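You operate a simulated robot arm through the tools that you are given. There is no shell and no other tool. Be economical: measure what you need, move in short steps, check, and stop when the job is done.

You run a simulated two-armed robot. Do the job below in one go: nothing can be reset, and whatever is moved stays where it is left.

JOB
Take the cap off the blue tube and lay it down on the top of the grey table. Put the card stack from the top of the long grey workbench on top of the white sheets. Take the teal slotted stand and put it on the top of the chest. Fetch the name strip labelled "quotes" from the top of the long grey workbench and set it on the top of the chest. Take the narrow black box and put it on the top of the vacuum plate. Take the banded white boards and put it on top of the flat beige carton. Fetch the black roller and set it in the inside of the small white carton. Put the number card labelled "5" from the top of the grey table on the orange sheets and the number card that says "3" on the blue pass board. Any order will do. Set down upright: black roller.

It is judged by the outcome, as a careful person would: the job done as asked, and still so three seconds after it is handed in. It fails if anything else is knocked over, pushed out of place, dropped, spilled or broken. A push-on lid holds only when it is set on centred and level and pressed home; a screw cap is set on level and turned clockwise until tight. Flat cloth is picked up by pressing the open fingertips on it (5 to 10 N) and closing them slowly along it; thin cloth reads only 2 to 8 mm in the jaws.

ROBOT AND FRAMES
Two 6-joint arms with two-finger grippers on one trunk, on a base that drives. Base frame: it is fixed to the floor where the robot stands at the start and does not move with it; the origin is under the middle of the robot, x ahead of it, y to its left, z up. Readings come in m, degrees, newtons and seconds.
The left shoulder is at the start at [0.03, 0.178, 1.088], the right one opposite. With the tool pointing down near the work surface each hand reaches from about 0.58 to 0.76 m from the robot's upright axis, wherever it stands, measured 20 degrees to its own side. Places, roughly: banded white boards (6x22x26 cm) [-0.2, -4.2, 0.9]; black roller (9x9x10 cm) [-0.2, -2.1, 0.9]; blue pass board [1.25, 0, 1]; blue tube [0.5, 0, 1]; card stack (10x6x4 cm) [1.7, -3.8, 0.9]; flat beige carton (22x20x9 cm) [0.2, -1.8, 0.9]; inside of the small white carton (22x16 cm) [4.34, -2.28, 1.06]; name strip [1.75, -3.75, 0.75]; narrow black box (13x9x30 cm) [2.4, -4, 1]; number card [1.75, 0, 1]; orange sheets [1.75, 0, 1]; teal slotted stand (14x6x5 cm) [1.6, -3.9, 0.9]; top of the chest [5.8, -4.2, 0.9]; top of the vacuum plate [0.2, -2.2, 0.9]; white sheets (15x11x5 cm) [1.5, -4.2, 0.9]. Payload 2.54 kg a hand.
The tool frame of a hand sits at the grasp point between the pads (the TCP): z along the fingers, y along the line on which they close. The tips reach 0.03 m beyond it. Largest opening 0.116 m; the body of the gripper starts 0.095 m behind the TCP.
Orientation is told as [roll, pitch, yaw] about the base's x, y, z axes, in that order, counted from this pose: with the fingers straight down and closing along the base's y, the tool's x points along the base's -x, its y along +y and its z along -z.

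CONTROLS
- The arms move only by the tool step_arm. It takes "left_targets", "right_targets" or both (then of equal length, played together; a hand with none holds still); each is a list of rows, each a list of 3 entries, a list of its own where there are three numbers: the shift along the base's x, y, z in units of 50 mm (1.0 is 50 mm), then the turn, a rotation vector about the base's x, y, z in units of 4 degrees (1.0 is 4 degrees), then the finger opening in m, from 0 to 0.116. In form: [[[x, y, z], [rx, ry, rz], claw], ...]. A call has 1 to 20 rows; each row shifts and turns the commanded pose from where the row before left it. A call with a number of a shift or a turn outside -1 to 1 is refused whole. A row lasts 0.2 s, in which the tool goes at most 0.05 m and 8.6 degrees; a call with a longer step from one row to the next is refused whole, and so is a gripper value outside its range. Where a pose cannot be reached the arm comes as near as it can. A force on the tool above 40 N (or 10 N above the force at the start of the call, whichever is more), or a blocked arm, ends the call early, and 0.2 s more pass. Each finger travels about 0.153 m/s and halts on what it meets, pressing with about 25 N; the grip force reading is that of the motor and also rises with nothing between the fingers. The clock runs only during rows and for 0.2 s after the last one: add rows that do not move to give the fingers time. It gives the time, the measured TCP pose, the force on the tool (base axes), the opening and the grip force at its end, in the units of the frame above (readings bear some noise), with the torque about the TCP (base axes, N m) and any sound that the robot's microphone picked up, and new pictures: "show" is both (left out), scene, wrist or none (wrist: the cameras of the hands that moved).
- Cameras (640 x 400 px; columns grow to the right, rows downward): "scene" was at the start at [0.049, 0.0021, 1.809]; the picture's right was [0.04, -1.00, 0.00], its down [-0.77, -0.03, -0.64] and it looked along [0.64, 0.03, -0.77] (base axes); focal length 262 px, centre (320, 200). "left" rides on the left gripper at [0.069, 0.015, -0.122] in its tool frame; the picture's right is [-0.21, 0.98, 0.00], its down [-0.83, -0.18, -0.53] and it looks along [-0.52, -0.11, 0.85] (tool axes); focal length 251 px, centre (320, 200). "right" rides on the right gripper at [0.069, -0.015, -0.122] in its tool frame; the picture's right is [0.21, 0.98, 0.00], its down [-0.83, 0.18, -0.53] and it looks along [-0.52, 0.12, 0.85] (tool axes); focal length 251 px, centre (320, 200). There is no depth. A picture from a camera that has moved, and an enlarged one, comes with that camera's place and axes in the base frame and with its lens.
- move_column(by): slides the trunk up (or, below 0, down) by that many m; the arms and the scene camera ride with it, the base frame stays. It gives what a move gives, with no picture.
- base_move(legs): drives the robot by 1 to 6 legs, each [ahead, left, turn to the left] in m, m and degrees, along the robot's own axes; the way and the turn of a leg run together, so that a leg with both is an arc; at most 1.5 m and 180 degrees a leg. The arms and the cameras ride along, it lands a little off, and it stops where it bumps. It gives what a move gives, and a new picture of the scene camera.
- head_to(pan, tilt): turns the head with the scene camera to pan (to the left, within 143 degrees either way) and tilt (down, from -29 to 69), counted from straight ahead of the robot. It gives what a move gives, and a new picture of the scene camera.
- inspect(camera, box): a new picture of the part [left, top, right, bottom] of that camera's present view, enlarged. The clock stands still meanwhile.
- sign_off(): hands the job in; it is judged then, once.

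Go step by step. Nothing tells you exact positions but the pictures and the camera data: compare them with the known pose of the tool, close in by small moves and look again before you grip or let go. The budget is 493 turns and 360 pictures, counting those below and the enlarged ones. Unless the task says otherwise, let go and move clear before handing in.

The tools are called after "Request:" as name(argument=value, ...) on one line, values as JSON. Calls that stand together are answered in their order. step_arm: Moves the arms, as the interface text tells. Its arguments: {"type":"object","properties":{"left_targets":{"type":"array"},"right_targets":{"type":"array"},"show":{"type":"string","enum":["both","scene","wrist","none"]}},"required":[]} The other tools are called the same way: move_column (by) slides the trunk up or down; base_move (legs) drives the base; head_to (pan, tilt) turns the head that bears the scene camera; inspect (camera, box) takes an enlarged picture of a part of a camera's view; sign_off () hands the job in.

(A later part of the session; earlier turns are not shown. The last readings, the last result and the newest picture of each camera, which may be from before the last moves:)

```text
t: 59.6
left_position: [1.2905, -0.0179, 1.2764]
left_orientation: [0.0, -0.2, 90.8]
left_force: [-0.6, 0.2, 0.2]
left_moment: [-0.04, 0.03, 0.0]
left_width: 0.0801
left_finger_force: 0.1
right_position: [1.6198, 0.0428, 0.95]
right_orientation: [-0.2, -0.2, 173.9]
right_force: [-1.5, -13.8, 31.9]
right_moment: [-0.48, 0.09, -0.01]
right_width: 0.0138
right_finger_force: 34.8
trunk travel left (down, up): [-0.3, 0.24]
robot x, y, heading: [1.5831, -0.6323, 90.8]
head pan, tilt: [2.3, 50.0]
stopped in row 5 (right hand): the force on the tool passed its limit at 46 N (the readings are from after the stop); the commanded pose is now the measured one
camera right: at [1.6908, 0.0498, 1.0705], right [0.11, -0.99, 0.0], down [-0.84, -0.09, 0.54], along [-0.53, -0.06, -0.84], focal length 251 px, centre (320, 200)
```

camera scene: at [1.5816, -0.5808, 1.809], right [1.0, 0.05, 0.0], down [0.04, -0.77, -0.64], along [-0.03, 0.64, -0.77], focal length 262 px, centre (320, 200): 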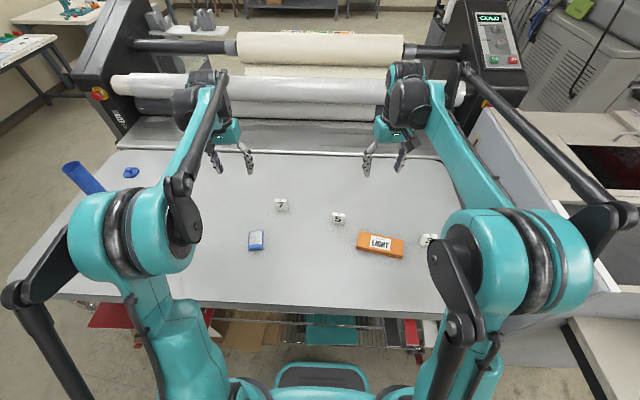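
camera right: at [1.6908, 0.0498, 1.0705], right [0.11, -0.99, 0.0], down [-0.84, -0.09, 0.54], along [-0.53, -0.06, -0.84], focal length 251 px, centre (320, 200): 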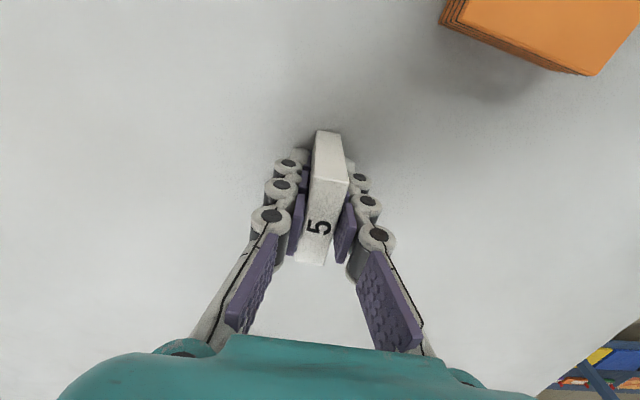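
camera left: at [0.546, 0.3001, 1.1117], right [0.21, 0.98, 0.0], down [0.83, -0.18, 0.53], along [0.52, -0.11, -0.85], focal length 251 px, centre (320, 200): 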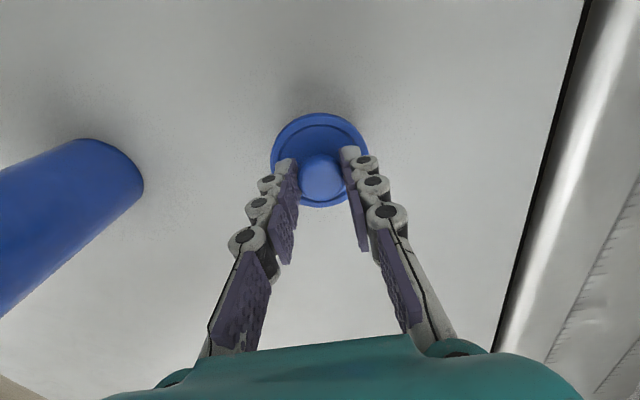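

The tips met the table a bit early (table top is nearer z 0.915), but the card is gripped. I lift gently and look.

Request:
step_arm(right_targets=[[[0, 0, 0.1], [0, 0, 0], 0], [[0, 0, 0.2], [0, 0, 0], 0], [[0, 0, 0.4], [0, 0, 0], 0], [[0, 0, 0.7], [0, 0, 0], 0], [[0, 0, 0.7], [0, 0, 0], 0]], show="wrist")

```text
t: 60.8
left_position: [1.292, -0.0162, 1.2742]
left_orientation: [0.0, -0.1, 90.7]
left_force: [0.1, 0.2, 0.0]
left_moment: [0.0, -0.02, -0.01]
left_width: 0.08
left_finger_force: 0.1
right_position: [1.6201, 0.0458, 1.0511]
right_orientation: [-0.2, -0.2, 173.7]
right_force: [1.5, -0.5, 0.1]
right_moment: [0.03, -0.01, 0.02]
right_width: 0.0142
right_finger_force: 24.5
trunk travel left (down, up): [-0.3, 0.24]
robot x, y, heading: [1.582, -0.6324, 90.7]
head pan, tilt: [2.3, 50.0]
camera right: at [1.6912, 0.0542, 1.1724], right [0.11, -0.99, 0.0], down [-0.84, -0.09, 0.54], along [-0.53, -0.06, -0.84], focal length 251 px, centre (320, 200)
```

right: 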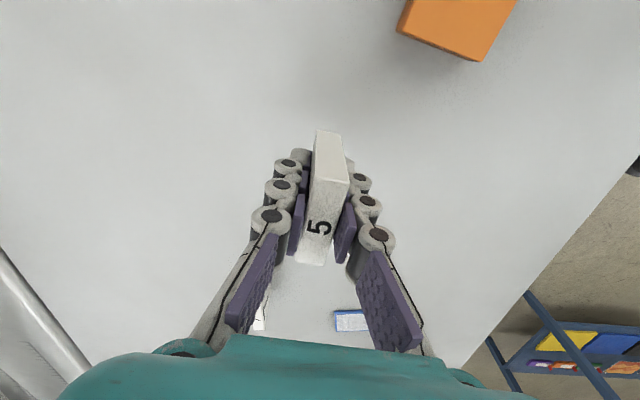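

The "5" is held upright. I carry it over the orange pad and look before lowering.

Request:
step_arm(right_targets=[[[0.4, -0.4, 0.3], [0, 0, -1], 0], [[0.6, -0.4, 0.2], [0, 0, 0], 0], [[0.6, -0.4, 0], [0, 0, 0], 0], [[0.6, -0.4, 0], [0, 0, 0], 0], [[0.6, -0.4, 0], [0, 0, 0], 0], [[0.5, 0, 0], [0, 0, 0], 0], [[0, 0, 0], [0, 0, 0], 0]], show="both")

```text
t: 62.4
left_position: [1.2907, -0.0143, 1.275]
left_orientation: [0.0, 0.0, 90.9]
left_force: [-0.5, -0.6, 0.1]
left_moment: [0.02, -0.02, 0.04]
left_width: 0.0801
left_finger_force: 0.0
right_position: [1.7854, -0.0532, 1.0764]
right_orientation: [-0.1, -0.2, 169.8]
right_force: [-0.3, -0.7, -0.2]
right_moment: [0.03, -0.02, -0.01]
right_width: 0.0139
right_finger_force: 25.1
trunk travel left (down, up): [-0.3, 0.24]
robot x, y, heading: [1.5854, -0.6256, 91.0]
head pan, tilt: [2.3, 50.0]
camera scene: at [1.5809, -0.5828, 1.809], right [1.0, 0.05, 0.0], down [0.04, -0.76, -0.64], along [-0.03, 0.64, -0.77], focal length 262 px, centre (320, 200)
camera right: at [1.8565, -0.0508, 1.1975], right [0.04, -1.0, 0.0], down [-0.84, -0.03, 0.54], along [-0.54, -0.02, -0.84], focal length 251 px, centre (320, 200)
```

scene: 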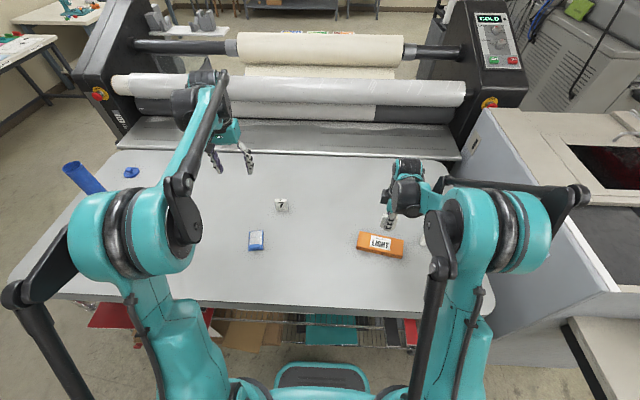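
right: 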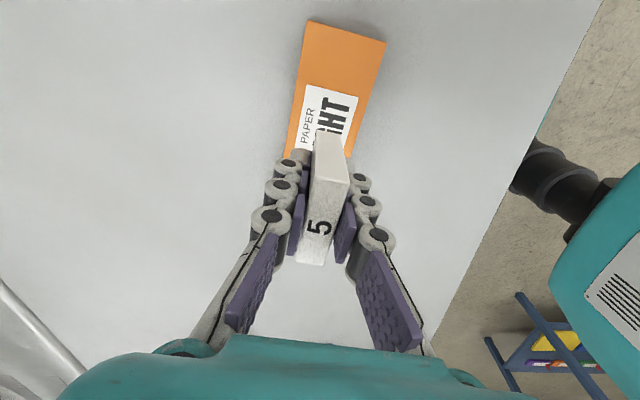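

The pad centre is about (1.78, -0.062). I lower toward it, slowing at the end.

Request:
step_arm(right_targets=[[[-0.1, -0.18, -0.5], [0, 0, 0], 0], [[0, 0, -0.5], [0, 0, 0], 0], [[0, 0, -0.4], [0, 0, 0], 0], [[0, 0, -0.1], [0, 0, 0], 0], [[0, 0, -0.1], [0, 0, 0], 0], [[0, 0, 0], [0, 0, 0], 0]], show="wrist")

```text
t: 63.8
left_position: [1.2898, -0.0152, 1.2746]
left_orientation: [0.0, 0.0, 90.7]
left_force: [0.1, 0.6, 0.3]
left_moment: [0.03, 0.02, 0.02]
left_width: 0.0803
left_finger_force: 0.2
right_position: [1.7801, -0.0609, 0.995]
right_orientation: [-0.1, -0.3, 169.8]
right_force: [-0.4, 0.0, -0.6]
right_moment: [-0.01, -0.01, -0.01]
right_width: 0.014
right_finger_force: 25.6
trunk travel left (down, up): [-0.3, 0.24]
robot x, y, heading: [1.5852, -0.6289, 90.9]
head pan, tilt: [2.3, 50.0]
camera right: at [1.8511, -0.0597, 1.117], right [0.04, -1.0, 0.0], down [-0.84, -0.03, 0.54], along [-0.54, -0.02, -0.84], focal length 251 px, centre (320, 200)
```

right: 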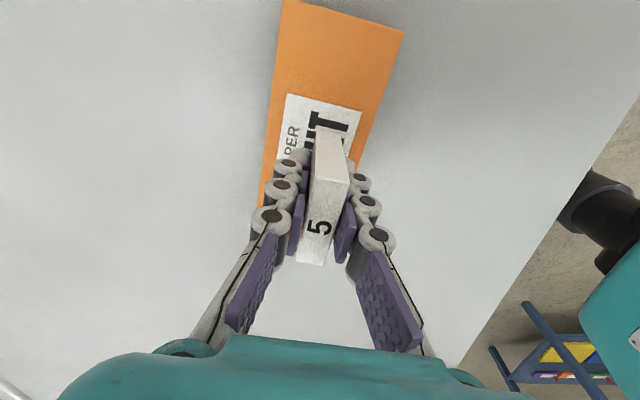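

Request:
step_arm(right_targets=[[[0, 0.12, -0.08], [0, 0, 0], 0], [[0, 0, -0.08], [0, 0, 0], 0], [[0, 0, -0.08], [0, 0, 0], 0], [[0, 0, 0], [0, 0, 0], 0]], show="none")

```text
t: 64.8
left_position: [1.2909, -0.0155, 1.2744]
left_orientation: [0.0, 0.0, 90.7]
left_force: [-0.6, -0.2, 0.0]
left_moment: [0.04, 0.01, -0.03]
left_width: 0.0801
left_finger_force: 0.1
right_position: [1.7801, -0.0567, 0.9834]
right_orientation: [-0.1, -0.2, 169.7]
right_force: [-0.6, 0.0, -1.0]
right_moment: [-0.01, -0.02, -0.01]
right_width: 0.0138
right_finger_force: 25.2
trunk travel left (down, up): [-0.3, 0.24]
robot x, y, heading: [1.5841, -0.6322, 90.8]
head pan, tilt: [2.3, 50.0]
```

Request:
step_arm(right_targets=[[[0, 0, -0.06], [0, 0, 0], 0], [[0, 0, -0.06], [0, 0, 0], 0], [[0, 0, -0.06], [0, 0, 0], 0], [[0, 0, 0], [0, 0, 0], 0]], show="none")

```text
t: 65.8
left_position: [1.2908, -0.0153, 1.2746]
left_orientation: [0.0, -0.1, 90.8]
left_force: [0.6, 0.7, -0.5]
left_moment: [-0.03, 0.0, 0.0]
left_width: 0.0799
left_finger_force: 0.1
right_position: [1.7805, -0.0588, 0.9748]
right_orientation: [-0.2, -0.1, 169.8]
right_force: [1.8, 6.3, 19.9]
right_moment: [0.11, -0.03, 0.0]
right_width: 0.0139
right_finger_force: 24.9
trunk travel left (down, up): [-0.3, 0.24]
robot x, y, heading: [1.583, -0.626, 91.0]
head pan, tilt: [2.3, 50.0]
```

Contact felt. I ease off slightly, open and rise.

Request:
step_arm(right_targets=[[[0, 0, 0.03], [0, 0, 0], 0], [[0, 0, 0], [0, 0, 0], 0.02], [[0, 0, 0], [0, 0, 0], 0.03], [[0, 0, 0], [0, 0, 0], 0.04], [[0, 0, 0], [0, 0, 0], 0.04], [[0, 0, 0.4], [0, 0, 0], 0.04], [[0, 0, 0.6], [0, 0, 0], 0.04], [[0, 0, 0.6], [0, 0, 0], 0.06], [[0, 0, 0.8], [0, 0, 0], 0.06], [[0, 0, 0.8], [0, 0, 0], 0.06], [[0, 0, 0], [0, 0, 0], 0.06]], show="wrist")

```text
t: 68.2
left_position: [1.2912, -0.0134, 1.2741]
left_orientation: [0.0, -0.1, 90.7]
left_force: [-0.6, 0.6, -1.7]
left_moment: [-0.01, 0.0, 0.0]
left_width: 0.0802
left_finger_force: 0.1
right_position: [1.7823, -0.0576, 1.1387]
right_orientation: [-0.2, -0.1, 169.7]
right_force: [-0.5, 0.6, -0.1]
right_moment: [0.0, 0.0, 0.0]
right_width: 0.0602
right_finger_force: 0.0
trunk travel left (down, up): [-0.3, 0.24]
robot x, y, heading: [1.5823, -0.6295, 90.6]
head pan, tilt: [2.3, 50.0]
camera right: at [1.8533, -0.0542, 1.2593], right [0.04, -1.0, 0.0], down [-0.84, -0.03, 0.54], along [-0.54, -0.02, -0.84], focal length 251 px, centre (320, 200)
```

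right: 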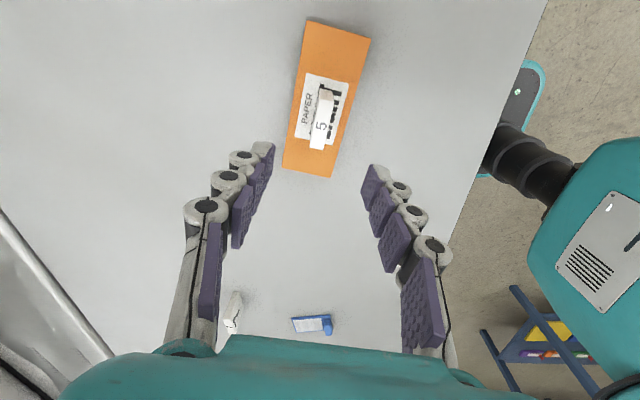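

"5" stands on the orange pad. Next "3" at about (1.968, -0.04).

Request:
step_arm(right_targets=[[[0.6, 0.1, 0.2], [0, 0, 1], 0.06], [[0.7, 0.1, 0.2], [0, 0, 1], 0.06], [[0.8, 0.1, 0], [0, 0, 1], 0.06], [[0.8, 0.1, 0], [0, 0, 1], 0.06], [[0.8, 0, 0], [0, 0, 0], 0.06], [[0, 0, 0], [0, 0, 0], 0.06]], show="wrist")

```text
t: 69.6
left_position: [1.2903, -0.0157, 1.2738]
left_orientation: [0.0, 0.0, 90.8]
left_force: [0.0, -0.6, -0.1]
left_moment: [0.02, -0.03, -0.01]
left_width: 0.0802
left_finger_force: 0.1
right_position: [1.9647, -0.0367, 1.1557]
right_orientation: [-0.1, -0.1, -174.1]
right_force: [0.0, -0.1, -0.3]
right_moment: [0.0, -0.05, -0.03]
right_width: 0.0602
right_finger_force: 0.2
trunk travel left (down, up): [-0.3, 0.24]
robot x, y, heading: [1.5865, -0.6305, 90.5]
head pan, tilt: [2.3, 50.0]
camera right: at [2.0327, -0.0149, 1.2771], right [0.31, -0.95, 0.0], down [-0.8, -0.27, 0.54], along [-0.51, -0.17, -0.84], focal length 251 px, centre (320, 200)
```

right: 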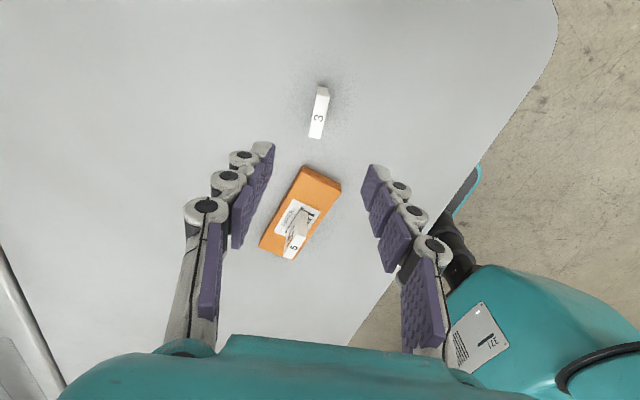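

Request:
step_arm(right_targets=[[[-0.11, -0.02, -0.7], [0, 0, 0], 0.06], [[0, 0, -0.7], [0, 0, 0], 0.06], [[0, 0, -0.7], [0, 0, 0], 0.06], [[0, 0, -0.7], [0, 0, 0], 0.06], [[0, 0, -0.6], [0, 0, 0], 0.06], [[0, 0, -0.55], [0, 0, 0], 0.06], [[0, 0, 0], [0, 0, 0], 0.06]], show="wrist")

```text
t: 71.2
left_position: [1.2902, -0.0153, 1.2739]
left_orientation: [0.0, 0.0, 90.8]
left_force: [0.4, -0.9, 0.5]
left_moment: [0.0, 0.0, -0.01]
left_width: 0.0799
left_finger_force: 0.1
right_position: [1.9599, -0.0382, 0.9587]
right_orientation: [-0.1, -0.2, -174.2]
right_force: [-0.4, 0.7, 0.3]
right_moment: [-0.01, 0.02, -0.02]
right_width: 0.06
right_finger_force: 0.2
trunk travel left (down, up): [-0.3, 0.24]
robot x, y, heading: [1.5831, -0.6317, 90.8]
head pan, tilt: [2.3, 50.0]
camera right: at [2.0275, -0.0169, 1.0803], right [0.31, -0.95, 0.0], down [-0.8, -0.27, 0.54], along [-0.51, -0.17, -0.84], focal length 251 px, centre (320, 200)
```

right: 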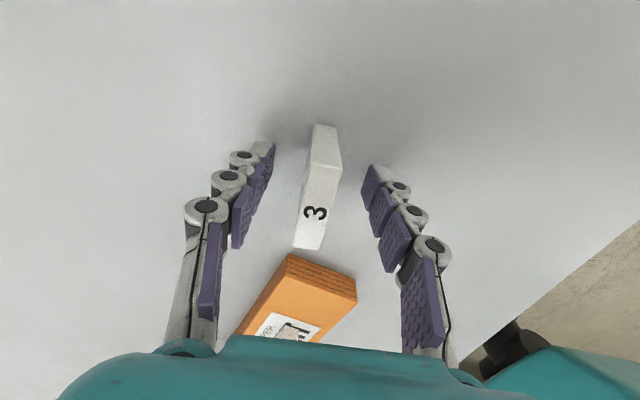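

Centred. I close and lift.

Request:
step_arm(right_targets=[[[0, 0, 0], [0, 0, 0], 0.045], [[0, 0, 0], [0, 0, 0], 0.03], [[0, 0, 0], [0, 0, 0], 0.018], [[0, 0, 0], [0, 0, 0], 0.008], [[0, 0, 0], [0, 0, 0], 0], [[0, 0, 0], [0, 0, 0], 0], [[0, 0, 0.3], [0, 0, 0], 0], [[0, 0, 0.6], [0, 0, 0], 0], [[0, 0, 0.8], [0, 0, 0], 0], [[0, 0, 0.8], [0, 0, 0], 0], [[0, 0, 0.8], [0, 0, 0], 0], [[0, 0, 0.8], [0, 0, 0], 0]], show="wrist")

```text
t: 73.8
left_position: [1.291, -0.0162, 1.2748]
left_orientation: [0.1, 0.0, 90.7]
left_force: [0.4, -0.7, 0.6]
left_moment: [0.0, 0.01, 0.0]
left_width: 0.0803
left_finger_force: 0.1
right_position: [1.9606, -0.0386, 1.1654]
right_orientation: [-0.1, -0.1, -174.2]
right_force: [0.8, -0.1, -1.0]
right_moment: [-0.01, -0.04, -0.02]
right_width: 0.0143
right_finger_force: 25.3
trunk travel left (down, up): [-0.3, 0.24]
robot x, y, heading: [1.5844, -0.6286, 90.7]
head pan, tilt: [2.3, 50.0]
camera right: at [2.0292, -0.0167, 1.2867], right [0.31, -0.95, 0.0], down [-0.8, -0.27, 0.54], along [-0.51, -0.17, -0.84], focal length 251 px, centre (320, 200)
```

right: 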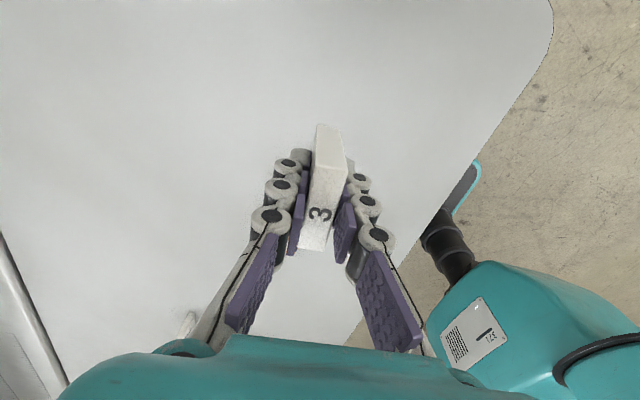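

"3" is held. I slide the base left so the right hand comes near the blue board.

Request:
base_move(legs=[[0, 0.5, 0]])

Request:
step_arm(right_targets=[[[-0.7, 0, 0], [0, 0, 0], 0], [[-0.7, 0, 0], [0, 0, 0], 0], [[-0.7, 0, 0], [0, 0, 0], 0], [[-0.5, 0, 0], [0, 0, 0], 0], [[0, 0, 0], [0, 0, 0], 0]], show="wrist")

```text
t: 76.7
left_position: [0.7902, -0.0212, 1.2731]
left_orientation: [-0.1, 0.0, 90.7]
left_force: [-0.4, -0.1, 0.1]
left_moment: [0.01, 0.01, -0.02]
left_width: 0.0802
left_finger_force: 0.0
right_position: [1.4617, -0.0454, 1.1646]
right_orientation: [-0.1, 0.0, -174.3]
right_force: [-0.7, -1.1, -0.8]
right_moment: [-0.01, -0.02, -0.03]
right_width: 0.0139
right_finger_force: 24.9
trunk travel left (down, up): [-0.3, 0.24]
robot x, y, heading: [1.0832, -0.6387, 90.4]
head pan, tilt: [2.3, 50.0]
camera scene: at [1.0802, -0.589, 1.809], right [1.0, 0.05, 0.0], down [0.04, -0.76, -0.64], along [-0.03, 0.64, -0.77], focal length 262 px, centre (320, 200)
```

scene: 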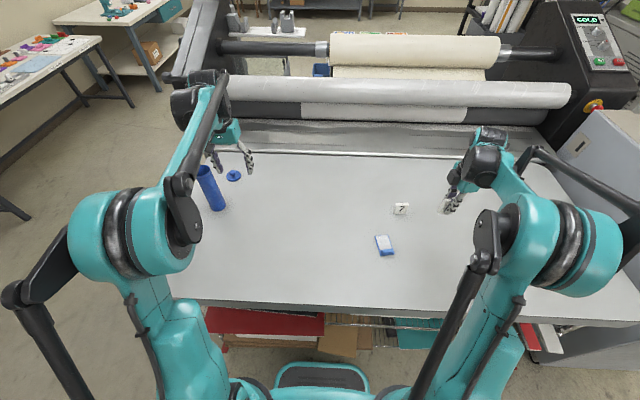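

```text
t: 77.9
left_position: [0.793, -0.0194, 1.2746]
left_orientation: [0.1, -0.1, 90.7]
left_force: [-0.4, -0.3, 0.1]
left_moment: [0.01, 0.0, -0.01]
left_width: 0.0799
left_finger_force: 0.0
right_position: [1.3332, -0.0433, 1.1631]
right_orientation: [-0.1, -0.2, -174.3]
right_force: [0.4, 0.9, 0.1]
right_moment: [0.02, -0.01, -0.03]
right_width: 0.014
right_finger_force: 25.0
trunk travel left (down, up): [-0.3, 0.24]
robot x, y, heading: [1.0827, -0.6378, 90.5]
head pan, tilt: [2.3, 50.0]
camera right: at [1.4011, -0.0219, 1.2852], right [0.31, -0.95, 0.0], down [-0.8, -0.26, 0.54], along [-0.51, -0.16, -0.84], focal length 251 px, centre (320, 200)
```

right: 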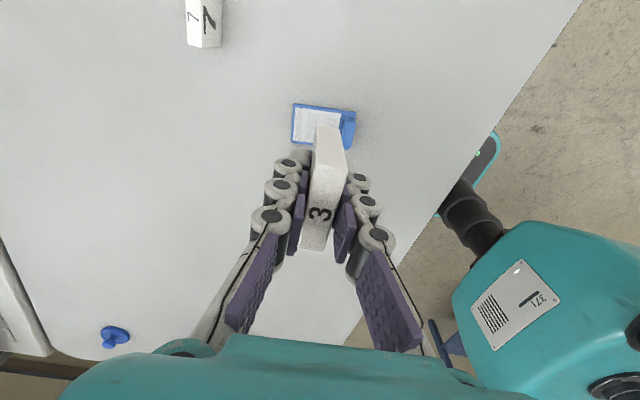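

The board's paper centre is about (1.300, -0.045), turned about 11°. I align and lower.

Request:
step_arm(right_targets=[[[-0.33, -0.02, 0], [0, 0, 0.6], 0], [[-0.33, -0.02, 0], [0, 0, 0.65], 0], [[0, 0, -0.7], [0, 0, 0], 0], [[0, 0, -0.7], [0, 0, 0], 0], [[0, 0, -0.7], [0, 0, 0], 0], [[0, 0, -0.7], [0, 0, 0], 0], [[0, 0, -0.5], [0, 0, 0], 0], [[0, 0, 0], [0, 0, 0], 0]], show="wrist")

```text
t: 79.7
left_position: [0.7912, -0.0202, 1.2743]
left_orientation: [0.1, 0.0, 90.6]
left_force: [-0.6, 0.1, -0.8]
left_moment: [0.03, 0.02, 0.02]
left_width: 0.08
left_finger_force: 0.0
right_position: [1.299, -0.0472, 1.0012]
right_orientation: [-0.1, -0.1, -169.3]
right_force: [-0.6, 0.3, -1.1]
right_moment: [0.02, -0.03, 0.04]
right_width: 0.0138
right_finger_force: 25.1
trunk travel left (down, up): [-0.3, 0.24]
robot x, y, heading: [1.0818, -0.6353, 90.8]
head pan, tilt: [2.3, 50.0]
camera right: at [1.365, -0.0202, 1.1226], right [0.39, -0.92, 0.0], down [-0.78, -0.33, 0.54], along [-0.49, -0.21, -0.84], focal length 251 px, centre (320, 200)
```

right: 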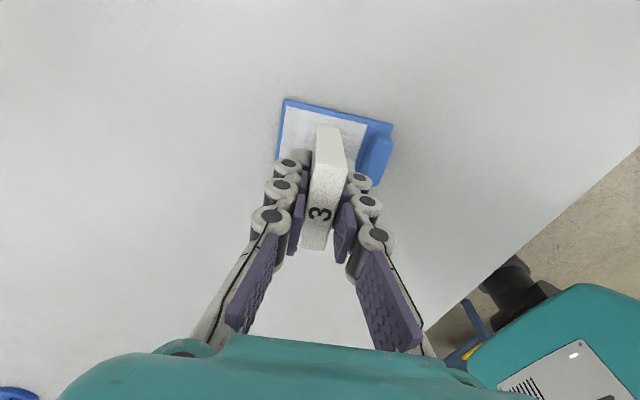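

Aligned over the paper. Lowering to contact.

Request:
step_arm(right_targets=[[[0, 0, -0.15], [0, 0, 0], 0], [[0, 0, -0.15], [0, 0, 0], 0], [[0, 0, -0.1], [0, 0, 0], 0], [[0, 0, -0.08], [0, 0, 0], 0], [[0, 0, 0], [0, 0, 0], 0]], show="none")

```text
t: 80.9
left_position: [0.7916, -0.0194, 1.2733]
left_orientation: [-0.1, 0.0, 90.7]
left_force: [-0.2, 0.0, 0.3]
left_moment: [0.02, 0.0, 0.02]
left_width: 0.0801
left_finger_force: 0.0
right_position: [1.3003, -0.0469, 0.9756]
right_orientation: [-0.1, -0.1, -169.3]
right_force: [-0.1, 0.7, -0.4]
right_moment: [0.02, 0.02, -0.02]
right_width: 0.0139
right_finger_force: 25.1
trunk travel left (down, up): [-0.3, 0.24]
robot x, y, heading: [1.0803, -0.6336, 90.7]
head pan, tilt: [2.3, 50.0]
```

Request:
step_arm(right_targets=[[[0, 0, -0.06], [0, 0, 0], 0], [[0, 0, -0.06], [0, 0, 0], 0], [[0, 0, -0.06], [0, 0, 0], 0], [[0, 0, 0], [0, 0, 0], 0]], show="none")

```text
t: 81.9
left_position: [0.7917, -0.0209, 1.2738]
left_orientation: [-0.1, -0.1, 90.8]
left_force: [0.0, 1.0, -0.1]
left_moment: [-0.01, 0.0, 0.0]
left_width: 0.0801
left_finger_force: 0.0
right_position: [1.2999, -0.0475, 0.967]
right_orientation: [-0.1, -0.3, -169.3]
right_force: [-0.2, 0.0, -0.9]
right_moment: [0.03, -0.01, 0.03]
right_width: 0.0138
right_finger_force: 25.2
trunk travel left (down, up): [-0.3, 0.24]
robot x, y, heading: [1.0831, -0.6357, 90.6]
head pan, tilt: [2.3, 50.0]
```

Request:
step_arm(right_targets=[[[0, 0, -0.04], [0, 0, 0], 0], [[0, 0, -0.04], [0, 0, 0], 0], [[0, 0, -0.04], [0, 0, 0], 0], [[0, 0, 0], [0, 0, 0], 0]], show="wrist")

```text
t: 82.9
left_position: [0.7906, -0.0218, 1.2754]
left_orientation: [0.0, -0.1, 90.7]
left_force: [-0.4, -0.5, -0.1]
left_moment: [0.0, -0.04, -0.01]
left_width: 0.0798
left_finger_force: 0.1
right_position: [1.2986, -0.0473, 0.9623]
right_orientation: [-0.2, -0.1, -169.3]
right_force: [2.3, 5.1, 19.7]
right_moment: [0.13, -0.02, 0.03]
right_width: 0.0141
right_finger_force: 24.8
trunk travel left (down, up): [-0.3, 0.24]
robot x, y, heading: [1.0813, -0.6345, 90.8]
head pan, tilt: [2.3, 50.0]
camera right: at [1.3642, -0.0204, 1.0831], right [0.39, -0.92, 0.0], down [-0.78, -0.33, 0.54], along [-0.49, -0.21, -0.84], focal length 251 px, centre (320, 200)
```

right: 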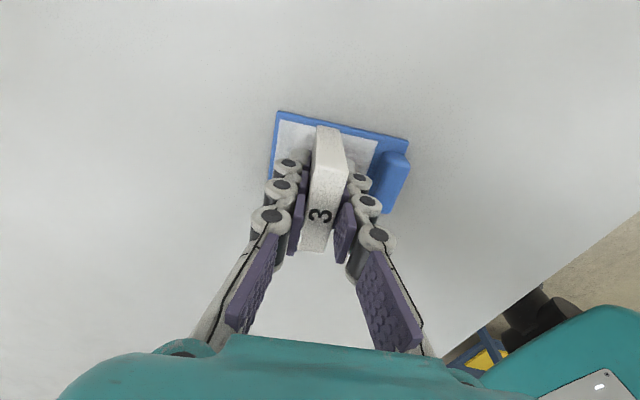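

Request:
step_arm(right_targets=[[[0, 0, 0.03], [0, 0, 0], 0], [[0, 0, 0], [0, 0, 0], 0.02], [[0, 0, 0], [0, 0, 0], 0.026], [[0, 0, 0], [0, 0, 0], 0.026], [[0, 0, 0.3], [0, 0, 0], 0.026], [[0, 0, 0.5], [0, 0, 0], 0.026], [[0, 0, 0.6], [0, 0, 0], 0.03], [[0, 0, 0.8], [0, 0, 0], 0.06], [[0, 0, 0.8], [0, 0, 0], 0.06], [[0, 0, 1], [0, 0, 0], 0.06], [[0, 0, 1], [0, 0, 0], 0.06], [[0, 0, 1], [0, 0, 0], 0.06], [[0, 0, 0], [0, 0, 0], 0.06]], show="wrist")

```text
t: 85.7
left_position: [0.7907, -0.0194, 1.2738]
left_orientation: [-0.1, 0.1, 90.7]
left_force: [-0.3, -0.1, 0.8]
left_moment: [-0.03, 0.01, -0.01]
left_width: 0.0802
left_finger_force: 0.0
right_position: [1.2991, -0.0444, 1.2597]
right_orientation: [0.0, -0.2, -169.3]
right_force: [-0.5, 0.2, 0.3]
right_moment: [0.0, -0.01, 0.03]
right_width: 0.0599
right_finger_force: 0.1
trunk travel left (down, up): [-0.3, 0.24]
robot x, y, heading: [1.0867, -0.6349, 90.9]
head pan, tilt: [2.3, 50.0]
camera right: at [1.3658, -0.0174, 1.3814], right [0.39, -0.92, 0.0], down [-0.78, -0.33, 0.54], along [-0.49, -0.21, -0.84], focal length 251 px, centre (320, 200)
```

right: 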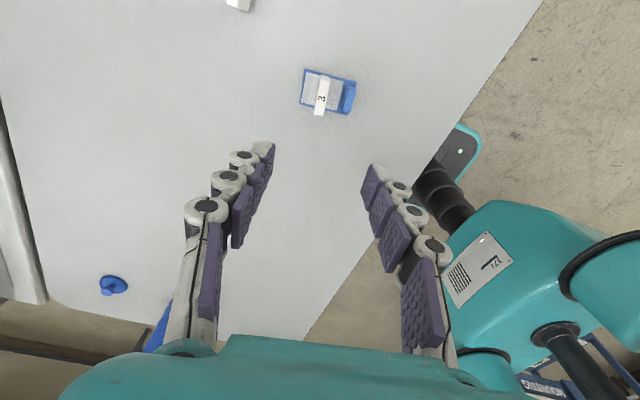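

All card work is done. I back off and turn round toward the other side of the room to survey it.

Request:
base_move(legs=[[-0.4, 0, 0], [0, 0, -150]])

Request:
head_to(pan=-40, tilt=25)

Request:
head_to(pan=30, tilt=25)

```text
t: 94.4
left_position: [1.6436, -1.428, 1.2738]
left_orientation: [0.0, 0.0, -60.0]
left_force: [-0.2, -0.1, -0.6]
left_moment: [-0.02, 0.0, 0.01]
left_width: 0.0797
left_finger_force: 0.1
right_position: [1.1847, -1.6551, 1.2602]
right_orientation: [-0.1, -0.2, 39.9]
right_force: [-0.2, 0.4, -0.4]
right_moment: [0.01, -0.03, -0.01]
right_width: 0.0601
right_finger_force: 0.0
trunk travel left (down, up): [-0.3, 0.24]
robot x, y, heading: [1.0898, -1.0342, -60.3]
head pan, tilt: [2.3, 50.0]
camera scene: at [1.1166, -1.0742, 1.809], right [-0.85, -0.53, 0.0], down [-0.41, 0.65, -0.64], along [0.34, -0.54, -0.77], focal length 262 px, centre (320, 200)
```

scene: 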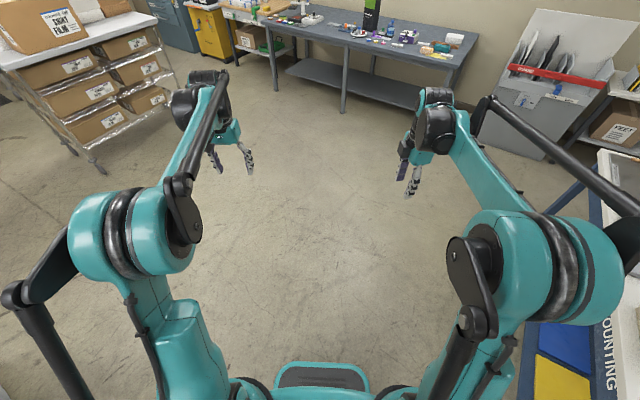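

```text
t: 95.5
left_position: [1.6429, -1.4275, 1.2748]
left_orientation: [0.0, 0.1, -60.0]
left_force: [0.3, -0.8, -0.2]
left_moment: [0.02, -0.02, -0.01]
left_width: 0.0803
left_finger_force: 0.0
right_position: [1.1877, -1.6545, 1.2595]
right_orientation: [-0.1, -0.2, 39.9]
right_force: [0.3, -0.2, 0.8]
right_moment: [-0.03, 0.0, -0.02]
right_width: 0.06
right_finger_force: 0.1
trunk travel left (down, up): [-0.3, 0.24]
robot x, y, heading: [1.088, -1.0342, -60.2]
head pan, tilt: [-40.0, 25.0]
camera scene: at [1.0596, -1.0997, 1.8464], right [-0.98, 0.18, 0.0], down [0.07, 0.42, -0.91], along [-0.16, -0.89, -0.42], focal length 262 px, centre (320, 200)
```

scene: 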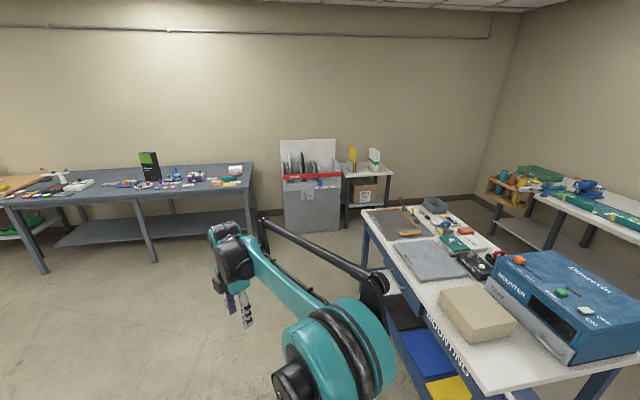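

```text
t: 96.9
left_position: [1.6423, -1.4288, 1.2738]
left_orientation: [0.1, 0.0, -60.1]
left_force: [-0.3, 0.1, 1.1]
left_moment: [0.01, 0.04, 0.01]
left_width: 0.0799
left_finger_force: 0.0
right_position: [1.1867, -1.6551, 1.2596]
right_orientation: [-0.2, -0.2, 39.9]
right_force: [0.8, -0.5, 0.7]
right_moment: [-0.01, -0.02, 0.01]
right_width: 0.0603
right_finger_force: 0.1
trunk travel left (down, up): [-0.3, 0.24]
robot x, y, heading: [1.0868, -1.0345, -60.3]
head pan, tilt: [30.0, 25.0]
camera scene: at [1.1553, -1.0553, 1.8465], right [-0.5, -0.86, 0.0], down [-0.37, 0.21, -0.91], along [0.78, -0.46, -0.42], focal length 262 px, centre (320, 200)
```

scene: 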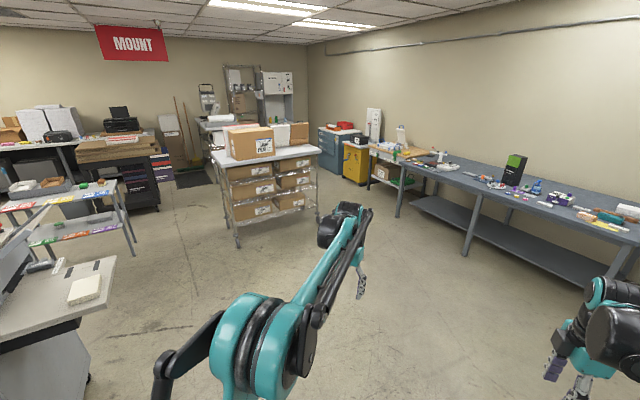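

Request:
inspect(camera="scene", box=[400, 130, 640, 280])

Request:
inspect(camera="scene", box=[200, 100, 420, 240])

Request:
head_to(pan=-45, tilt=30)

Request:
inspect(camera="scene", box=[280, 120, 520, 340])

Request:
inspect(camera="scene", box=[0, 110, 220, 200])

```text
2.67 times, centred on (520, 205) of scene
camera zoom: at [1.1553, -1.0553, 1.8465], right [-0.5, -0.86, 0.0], down [-0.37, 0.21, -0.91], along [0.78, -0.46, -0.42], focal length 698 px, centre (-213, 187)
```

zoom: 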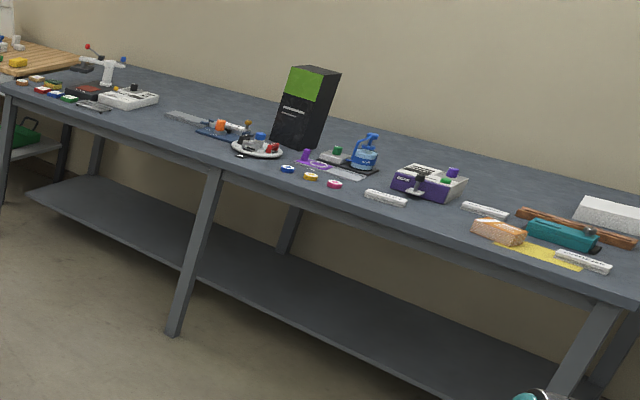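

```text
2.86 times, centred on (310, 170) of scene
camera zoom: at [1.1553, -1.0553, 1.8465], right [-0.5, -0.86, 0.0], down [-0.37, 0.21, -0.91], along [0.78, -0.46, -0.42], focal length 748 px, centre (349, 286)
```

zoom: 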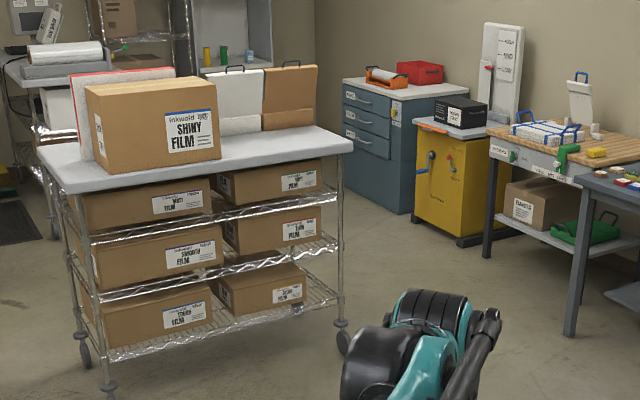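

```text
t: 98.4
left_position: [1.6422, -1.4273, 1.2747]
left_orientation: [0.0, 0.0, -60.1]
left_force: [1.2, 0.3, 0.3]
left_moment: [-0.01, 0.02, -0.02]
left_width: 0.0798
left_finger_force: 0.0
right_position: [1.1865, -1.6544, 1.2589]
right_orientation: [0.0, -0.2, 40.0]
right_force: [-0.4, -0.2, -0.1]
right_moment: [-0.04, -0.02, 0.01]
right_width: 0.0599
right_finger_force: 0.1
trunk travel left (down, up): [-0.3, 0.24]
robot x, y, heading: [1.0868, -1.0321, -60.4]
head pan, tilt: [-45.0, 30.0]
camera scene: at [1.0522, -1.0963, 1.8385], right [-0.97, 0.26, 0.0], down [0.13, 0.48, -0.87], along [-0.23, -0.84, -0.5], focal length 262 px, centre (320, 200)
```

scene: 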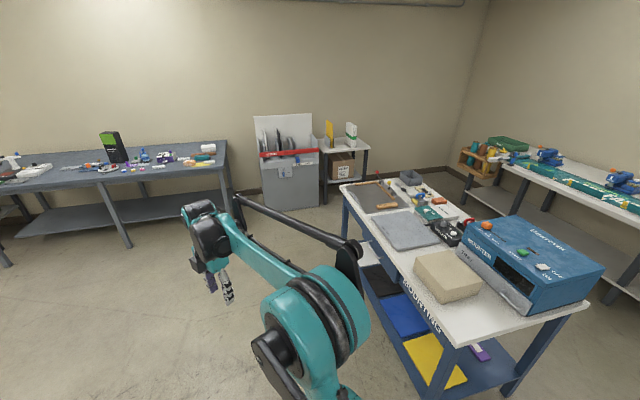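

```text
1.82 times, centred on (400, 230) of scene
camera zoom: at [1.0522, -1.0963, 1.8385], right [-0.97, 0.26, 0.0], down [0.13, 0.48, -0.87], along [-0.23, -0.84, -0.5], focal length 476 px, centre (174, 146)
```

zoom: 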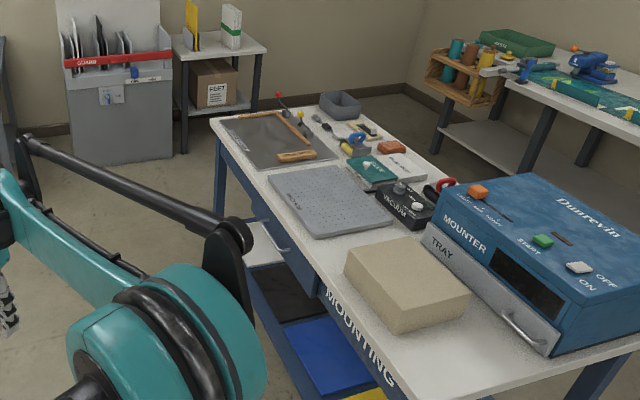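

```text
2.91 times, centred on (110, 155) of scene
camera zoom: at [1.0522, -1.0963, 1.8385], right [-0.97, 0.26, 0.0], down [0.13, 0.48, -0.87], along [-0.23, -0.84, -0.5], focal length 762 px, centre (931, 331)
```

zoom: 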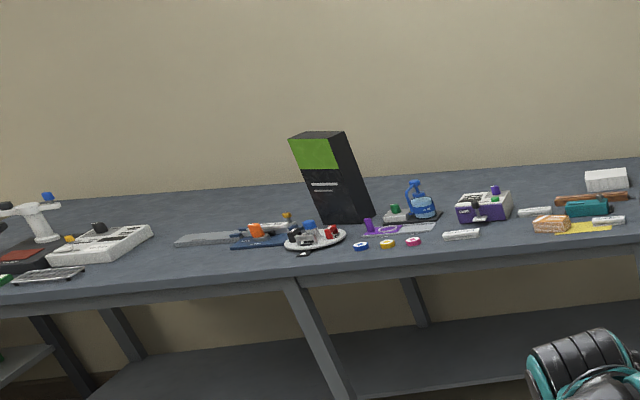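

I see the mount table on the right (beige carton, grey vacuum plate), the long bench ahead with the tall black box and small items, and the chest far left. I go to the bench first.

Request:
base_move(legs=[[0, 0, -29.6], [0, 0.55, 0], [1.5, 0, 0]])

Request:
head_to(pan=0, tilt=28)

```text
t: 110.1
left_position: [1.9494, -3.1412, 1.2742]
left_orientation: [0.0, 0.0, -89.3]
left_force: [-0.1, -0.2, 0.3]
left_moment: [0.0, 0.01, -0.01]
left_width: 0.0801
left_finger_force: 0.0
right_position: [1.441, -3.116, 1.2604]
right_orientation: [-0.1, -0.2, 10.7]
right_force: [-0.3, 0.4, 0.7]
right_moment: [0.02, 0.02, -0.03]
right_width: 0.0598
right_finger_force: 0.1
trunk travel left (down, up): [-0.3, 0.24]
robot x, y, heading: [1.6597, -2.527, -89.2]
head pan, tilt: [-45.0, 30.0]
camera scene: at [1.5977, -2.5617, 1.8385], right [-0.71, 0.7, 0.0], down [0.35, 0.36, -0.87], along [-0.61, -0.62, -0.5], focal length 262 px, centre (320, 200)
```

scene: 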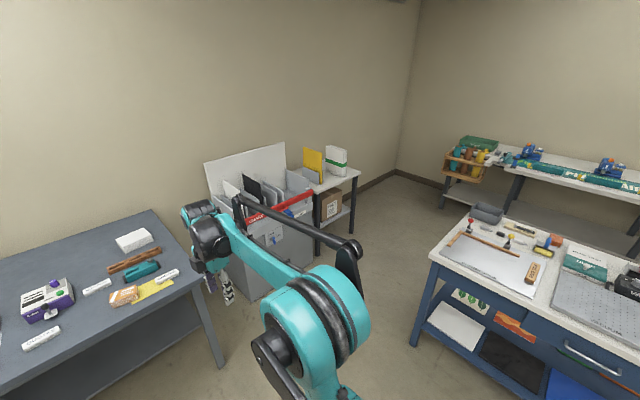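

```text
t: 111.2
left_position: [1.9488, -3.1417, 1.2744]
left_orientation: [0.0, -0.1, -89.4]
left_force: [0.0, 0.7, 0.5]
left_moment: [0.02, 0.01, 0.03]
left_width: 0.0798
left_finger_force: 0.1
right_position: [1.441, -3.1158, 1.2599]
right_orientation: [0.0, -0.1, 10.6]
right_force: [-0.6, 0.0, -0.1]
right_moment: [-0.01, -0.04, -0.01]
right_width: 0.06
right_finger_force: 0.0
trunk travel left (down, up): [-0.3, 0.24]
robot x, y, heading: [1.6603, -2.5259, -89.5]
head pan, tilt: [0.0, 28.0]
camera scene: at [1.6618, -2.5882, 1.8416], right [-1.0, -0.01, 0.0], down [0.0, 0.47, -0.88], along [0.01, -0.88, -0.47], focal length 262 px, centre (320, 200)
```

scene: 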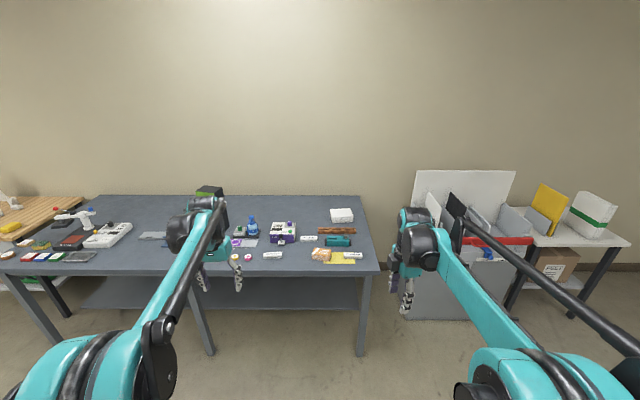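

Request:
inspect(camera="scene", box=[220, 195, 390, 275])

Request:
inspect(camera="scene", box=[300, 225, 370, 270])

Request:
inspect(camera="scene", box=[250, 225, 320, 270])

```text
3.76 times, centred on (305, 235) of scene
camera zoom: at [1.6618, -2.5882, 1.8416], right [-1.0, -0.01, 0.0], down [0.0, 0.47, -0.88], along [0.01, -0.88, -0.47], focal length 986 px, centre (376, 68)
```

zoom: 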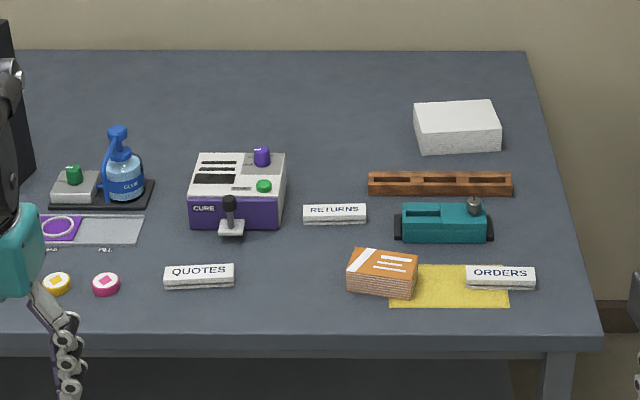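

```text
8.89 times, centred on (335, 248) of scene
camera zoom: at [1.6618, -2.5882, 1.8416], right [-1.0, -0.01, 0.0], down [0.0, 0.47, -0.88], along [0.01, -0.88, -0.47], focal length 2327 px, centre (187, -222)
```

zoom: 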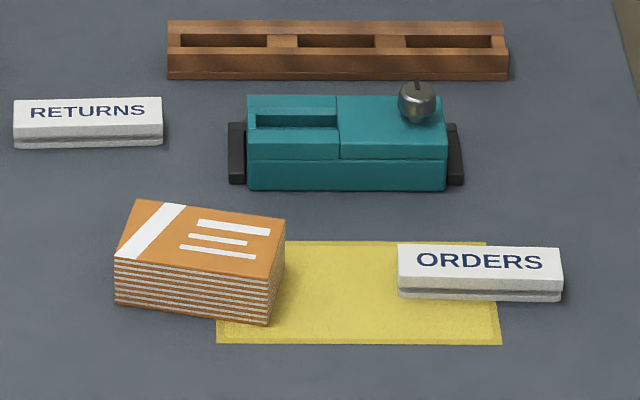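

```text
8.89 times, centred on (285, 248) of scene
camera zoom: at [1.6618, -2.5882, 1.8416], right [-1.0, -0.01, 0.0], down [0.0, 0.47, -0.88], along [0.01, -0.88, -0.47], focal length 2327 px, centre (631, -222)
```

zoom: 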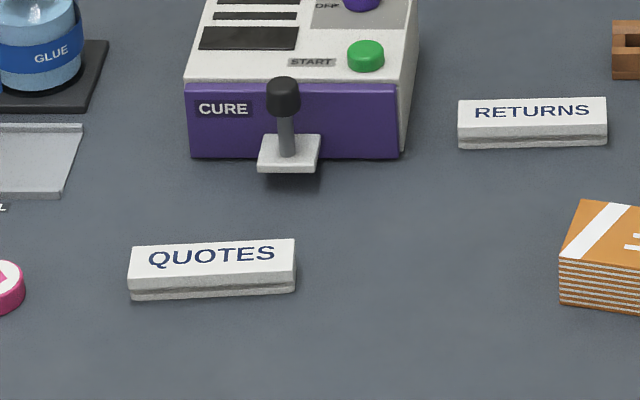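

Readable: the strips say QUOTES, RETURNS and ORDERS. Bench top is about z 0.80; card stack near (1.665, -3.80), white sheets near (1.52, -4.24), teal stand near (1.56, -3.94), QUOTES near (1.96, -3.82). I approach so the left hand reaches the card stack.

Request:
base_move(legs=[[0, -0.21, 0], [0.65, 0, 0]])

Request:
move_column(by=-0.1)

Request:
head_to(pan=10, tilt=50)

```text
t: 116.0
left_position: [1.7519, -3.7932, 1.2752]
left_orientation: [0.1, 0.0, -89.5]
left_force: [-0.6, -0.3, -0.5]
left_moment: [-0.01, 0.03, -0.02]
left_width: 0.0802
left_finger_force: 0.1
right_position: [1.2427, -3.7666, 1.2591]
right_orientation: [-0.1, -0.2, 10.5]
right_force: [-0.1, 0.3, 0.2]
right_moment: [0.02, -0.01, 0.02]
right_width: 0.0603
right_finger_force: 0.0
trunk travel left (down, up): [-0.3, 0.24]
robot x, y, heading: [1.4618, -3.1763, -89.3]
head pan, tilt: [0.0, 28.0]
camera scene: at [1.4639, -3.24, 1.8416], right [-1.0, -0.01, 0.0], down [0.0, 0.47, -0.88], along [0.01, -0.88, -0.47], focal length 262 px, centre (320, 200)
```

scene: 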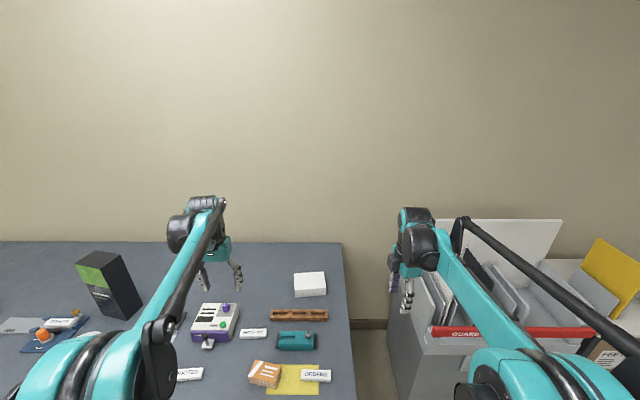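

```text
t: 117.3
left_position: [1.7523, -3.7917, 1.175]
left_orientation: [0.0, 0.0, -89.4]
left_force: [-0.3, -0.1, 0.0]
left_moment: [-0.02, -0.02, 0.01]
left_width: 0.0801
left_finger_force: 0.1
right_position: [1.243, -3.7662, 1.1599]
right_orientation: [-0.1, -0.1, 10.6]
right_force: [-0.8, 0.3, -0.1]
right_moment: [0.02, -0.01, 0.0]
right_width: 0.0599
right_finger_force: 0.1
trunk travel left (down, up): [-0.2, 0.34]
robot x, y, heading: [1.4582, -3.1766, -89.2]
head pan, tilt: [0.0, 28.0]
```

```text
t: 118.2
left_position: [1.7509, -3.7924, 1.1744]
left_orientation: [0.0, -0.1, -89.4]
left_force: [0.7, -0.1, 0.2]
left_moment: [0.0, -0.01, -0.01]
left_width: 0.08
left_finger_force: 0.1
right_position: [1.2437, -3.7663, 1.1582]
right_orientation: [-0.2, -0.3, 10.6]
right_force: [0.4, -0.6, 0.1]
right_moment: [0.0, 0.02, -0.01]
right_width: 0.0601
right_finger_force: 0.2
trunk travel left (down, up): [-0.2, 0.34]
robot x, y, heading: [1.4602, -3.1737, -89.3]
head pan, tilt: [10.0, 50.0]
camera scene: at [1.4771, -3.2241, 1.709], right [-0.98, -0.18, 0.0], down [-0.14, 0.75, -0.64], along [0.12, -0.63, -0.77], focal length 262 px, centre (320, 200)
```

scene: 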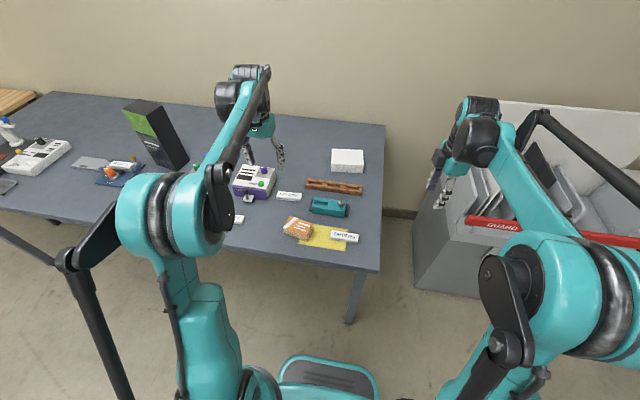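

Request:
step_arm(left_targets=[[[-0.37, 0.04, -0.3], [0, 0, -0.9], 0.116], [[-0.37, 0.04, -0.3], [0, 0, -0.9], 0.116], [[-0.37, 0.04, -0.3], [0, 0, -0.9], 0.116], [[-0.37, 0.04, -0.3], [0, 0, -0.8], 0.116], [[0, 0, -0.3], [0, 0, 0], 0.116], [[0, 0, -0.3], [0, 0, 0], 0.116], [[0, 0, 0], [0, 0, 0], 0.116]], show="wrist")

```text
t: 119.8
left_position: [1.676, -3.7848, 1.0847]
left_orientation: [0.0, 0.0, -103.3]
left_force: [0.6, 0.0, 0.6]
left_moment: [-0.01, 0.02, -0.04]
left_width: 0.1163
left_finger_force: 0.0
right_position: [1.2434, -3.767, 1.1597]
right_orientation: [-0.2, 0.0, 10.5]
right_force: [-0.5, -0.1, -0.2]
right_moment: [-0.01, 0.03, 0.03]
right_width: 0.0598
right_finger_force: 0.0
trunk travel left (down, up): [-0.2, 0.34]
robot x, y, heading: [1.4603, -3.1788, -89.4]
head pan, tilt: [10.0, 50.0]
camera left: at [1.7069, -3.7199, 1.2065], right [0.9, -0.44, 0.0], down [-0.37, -0.76, 0.53], along [-0.23, -0.48, -0.85], focal length 251 px, centre (320, 200)
```

left: 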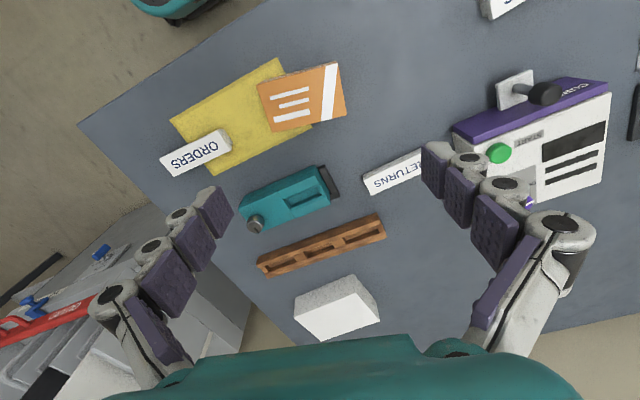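

Request:
step_arm(left_targets=[[[-0.28, 0.38, 0], [0, 0, -0.15], 0.116], [[0, 0, -0.8], [0, 0, 0], 0.116], [[0, 0, -0.8], [0, 0, 0], 0.116], [[0, 0, -0.8], [0, 0, 0], 0.116], [[0, 0, 0], [0, 0, 0], 0.116]], show="wrist")

```text
t: 121.0
left_position: [1.6623, -3.7675, 0.9628]
left_orientation: [0.0, 0.0, -104.0]
left_force: [0.0, 0.8, 0.0]
left_moment: [-0.02, 0.0, -0.01]
left_width: 0.1159
left_finger_force: 0.0
right_position: [1.2434, -3.7657, 1.1597]
right_orientation: [-0.2, -0.2, 10.6]
right_force: [-0.5, 0.2, -0.3]
right_moment: [-0.04, -0.04, -0.03]
right_width: 0.06
right_finger_force: 0.1
trunk travel left (down, up): [-0.2, 0.34]
robot x, y, heading: [1.46, -3.1745, -89.5]
head pan, tilt: [10.0, 50.0]
camera left: at [1.6935, -3.703, 1.0854], right [0.9, -0.44, 0.0], down [-0.38, -0.76, 0.53], along [-0.24, -0.48, -0.85], focal length 251 px, centre (320, 200)
```

left: 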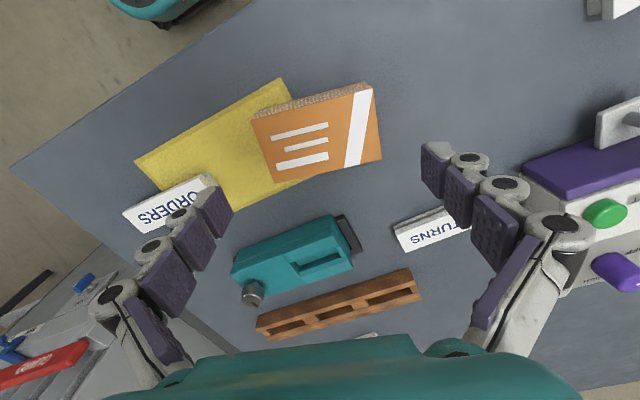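

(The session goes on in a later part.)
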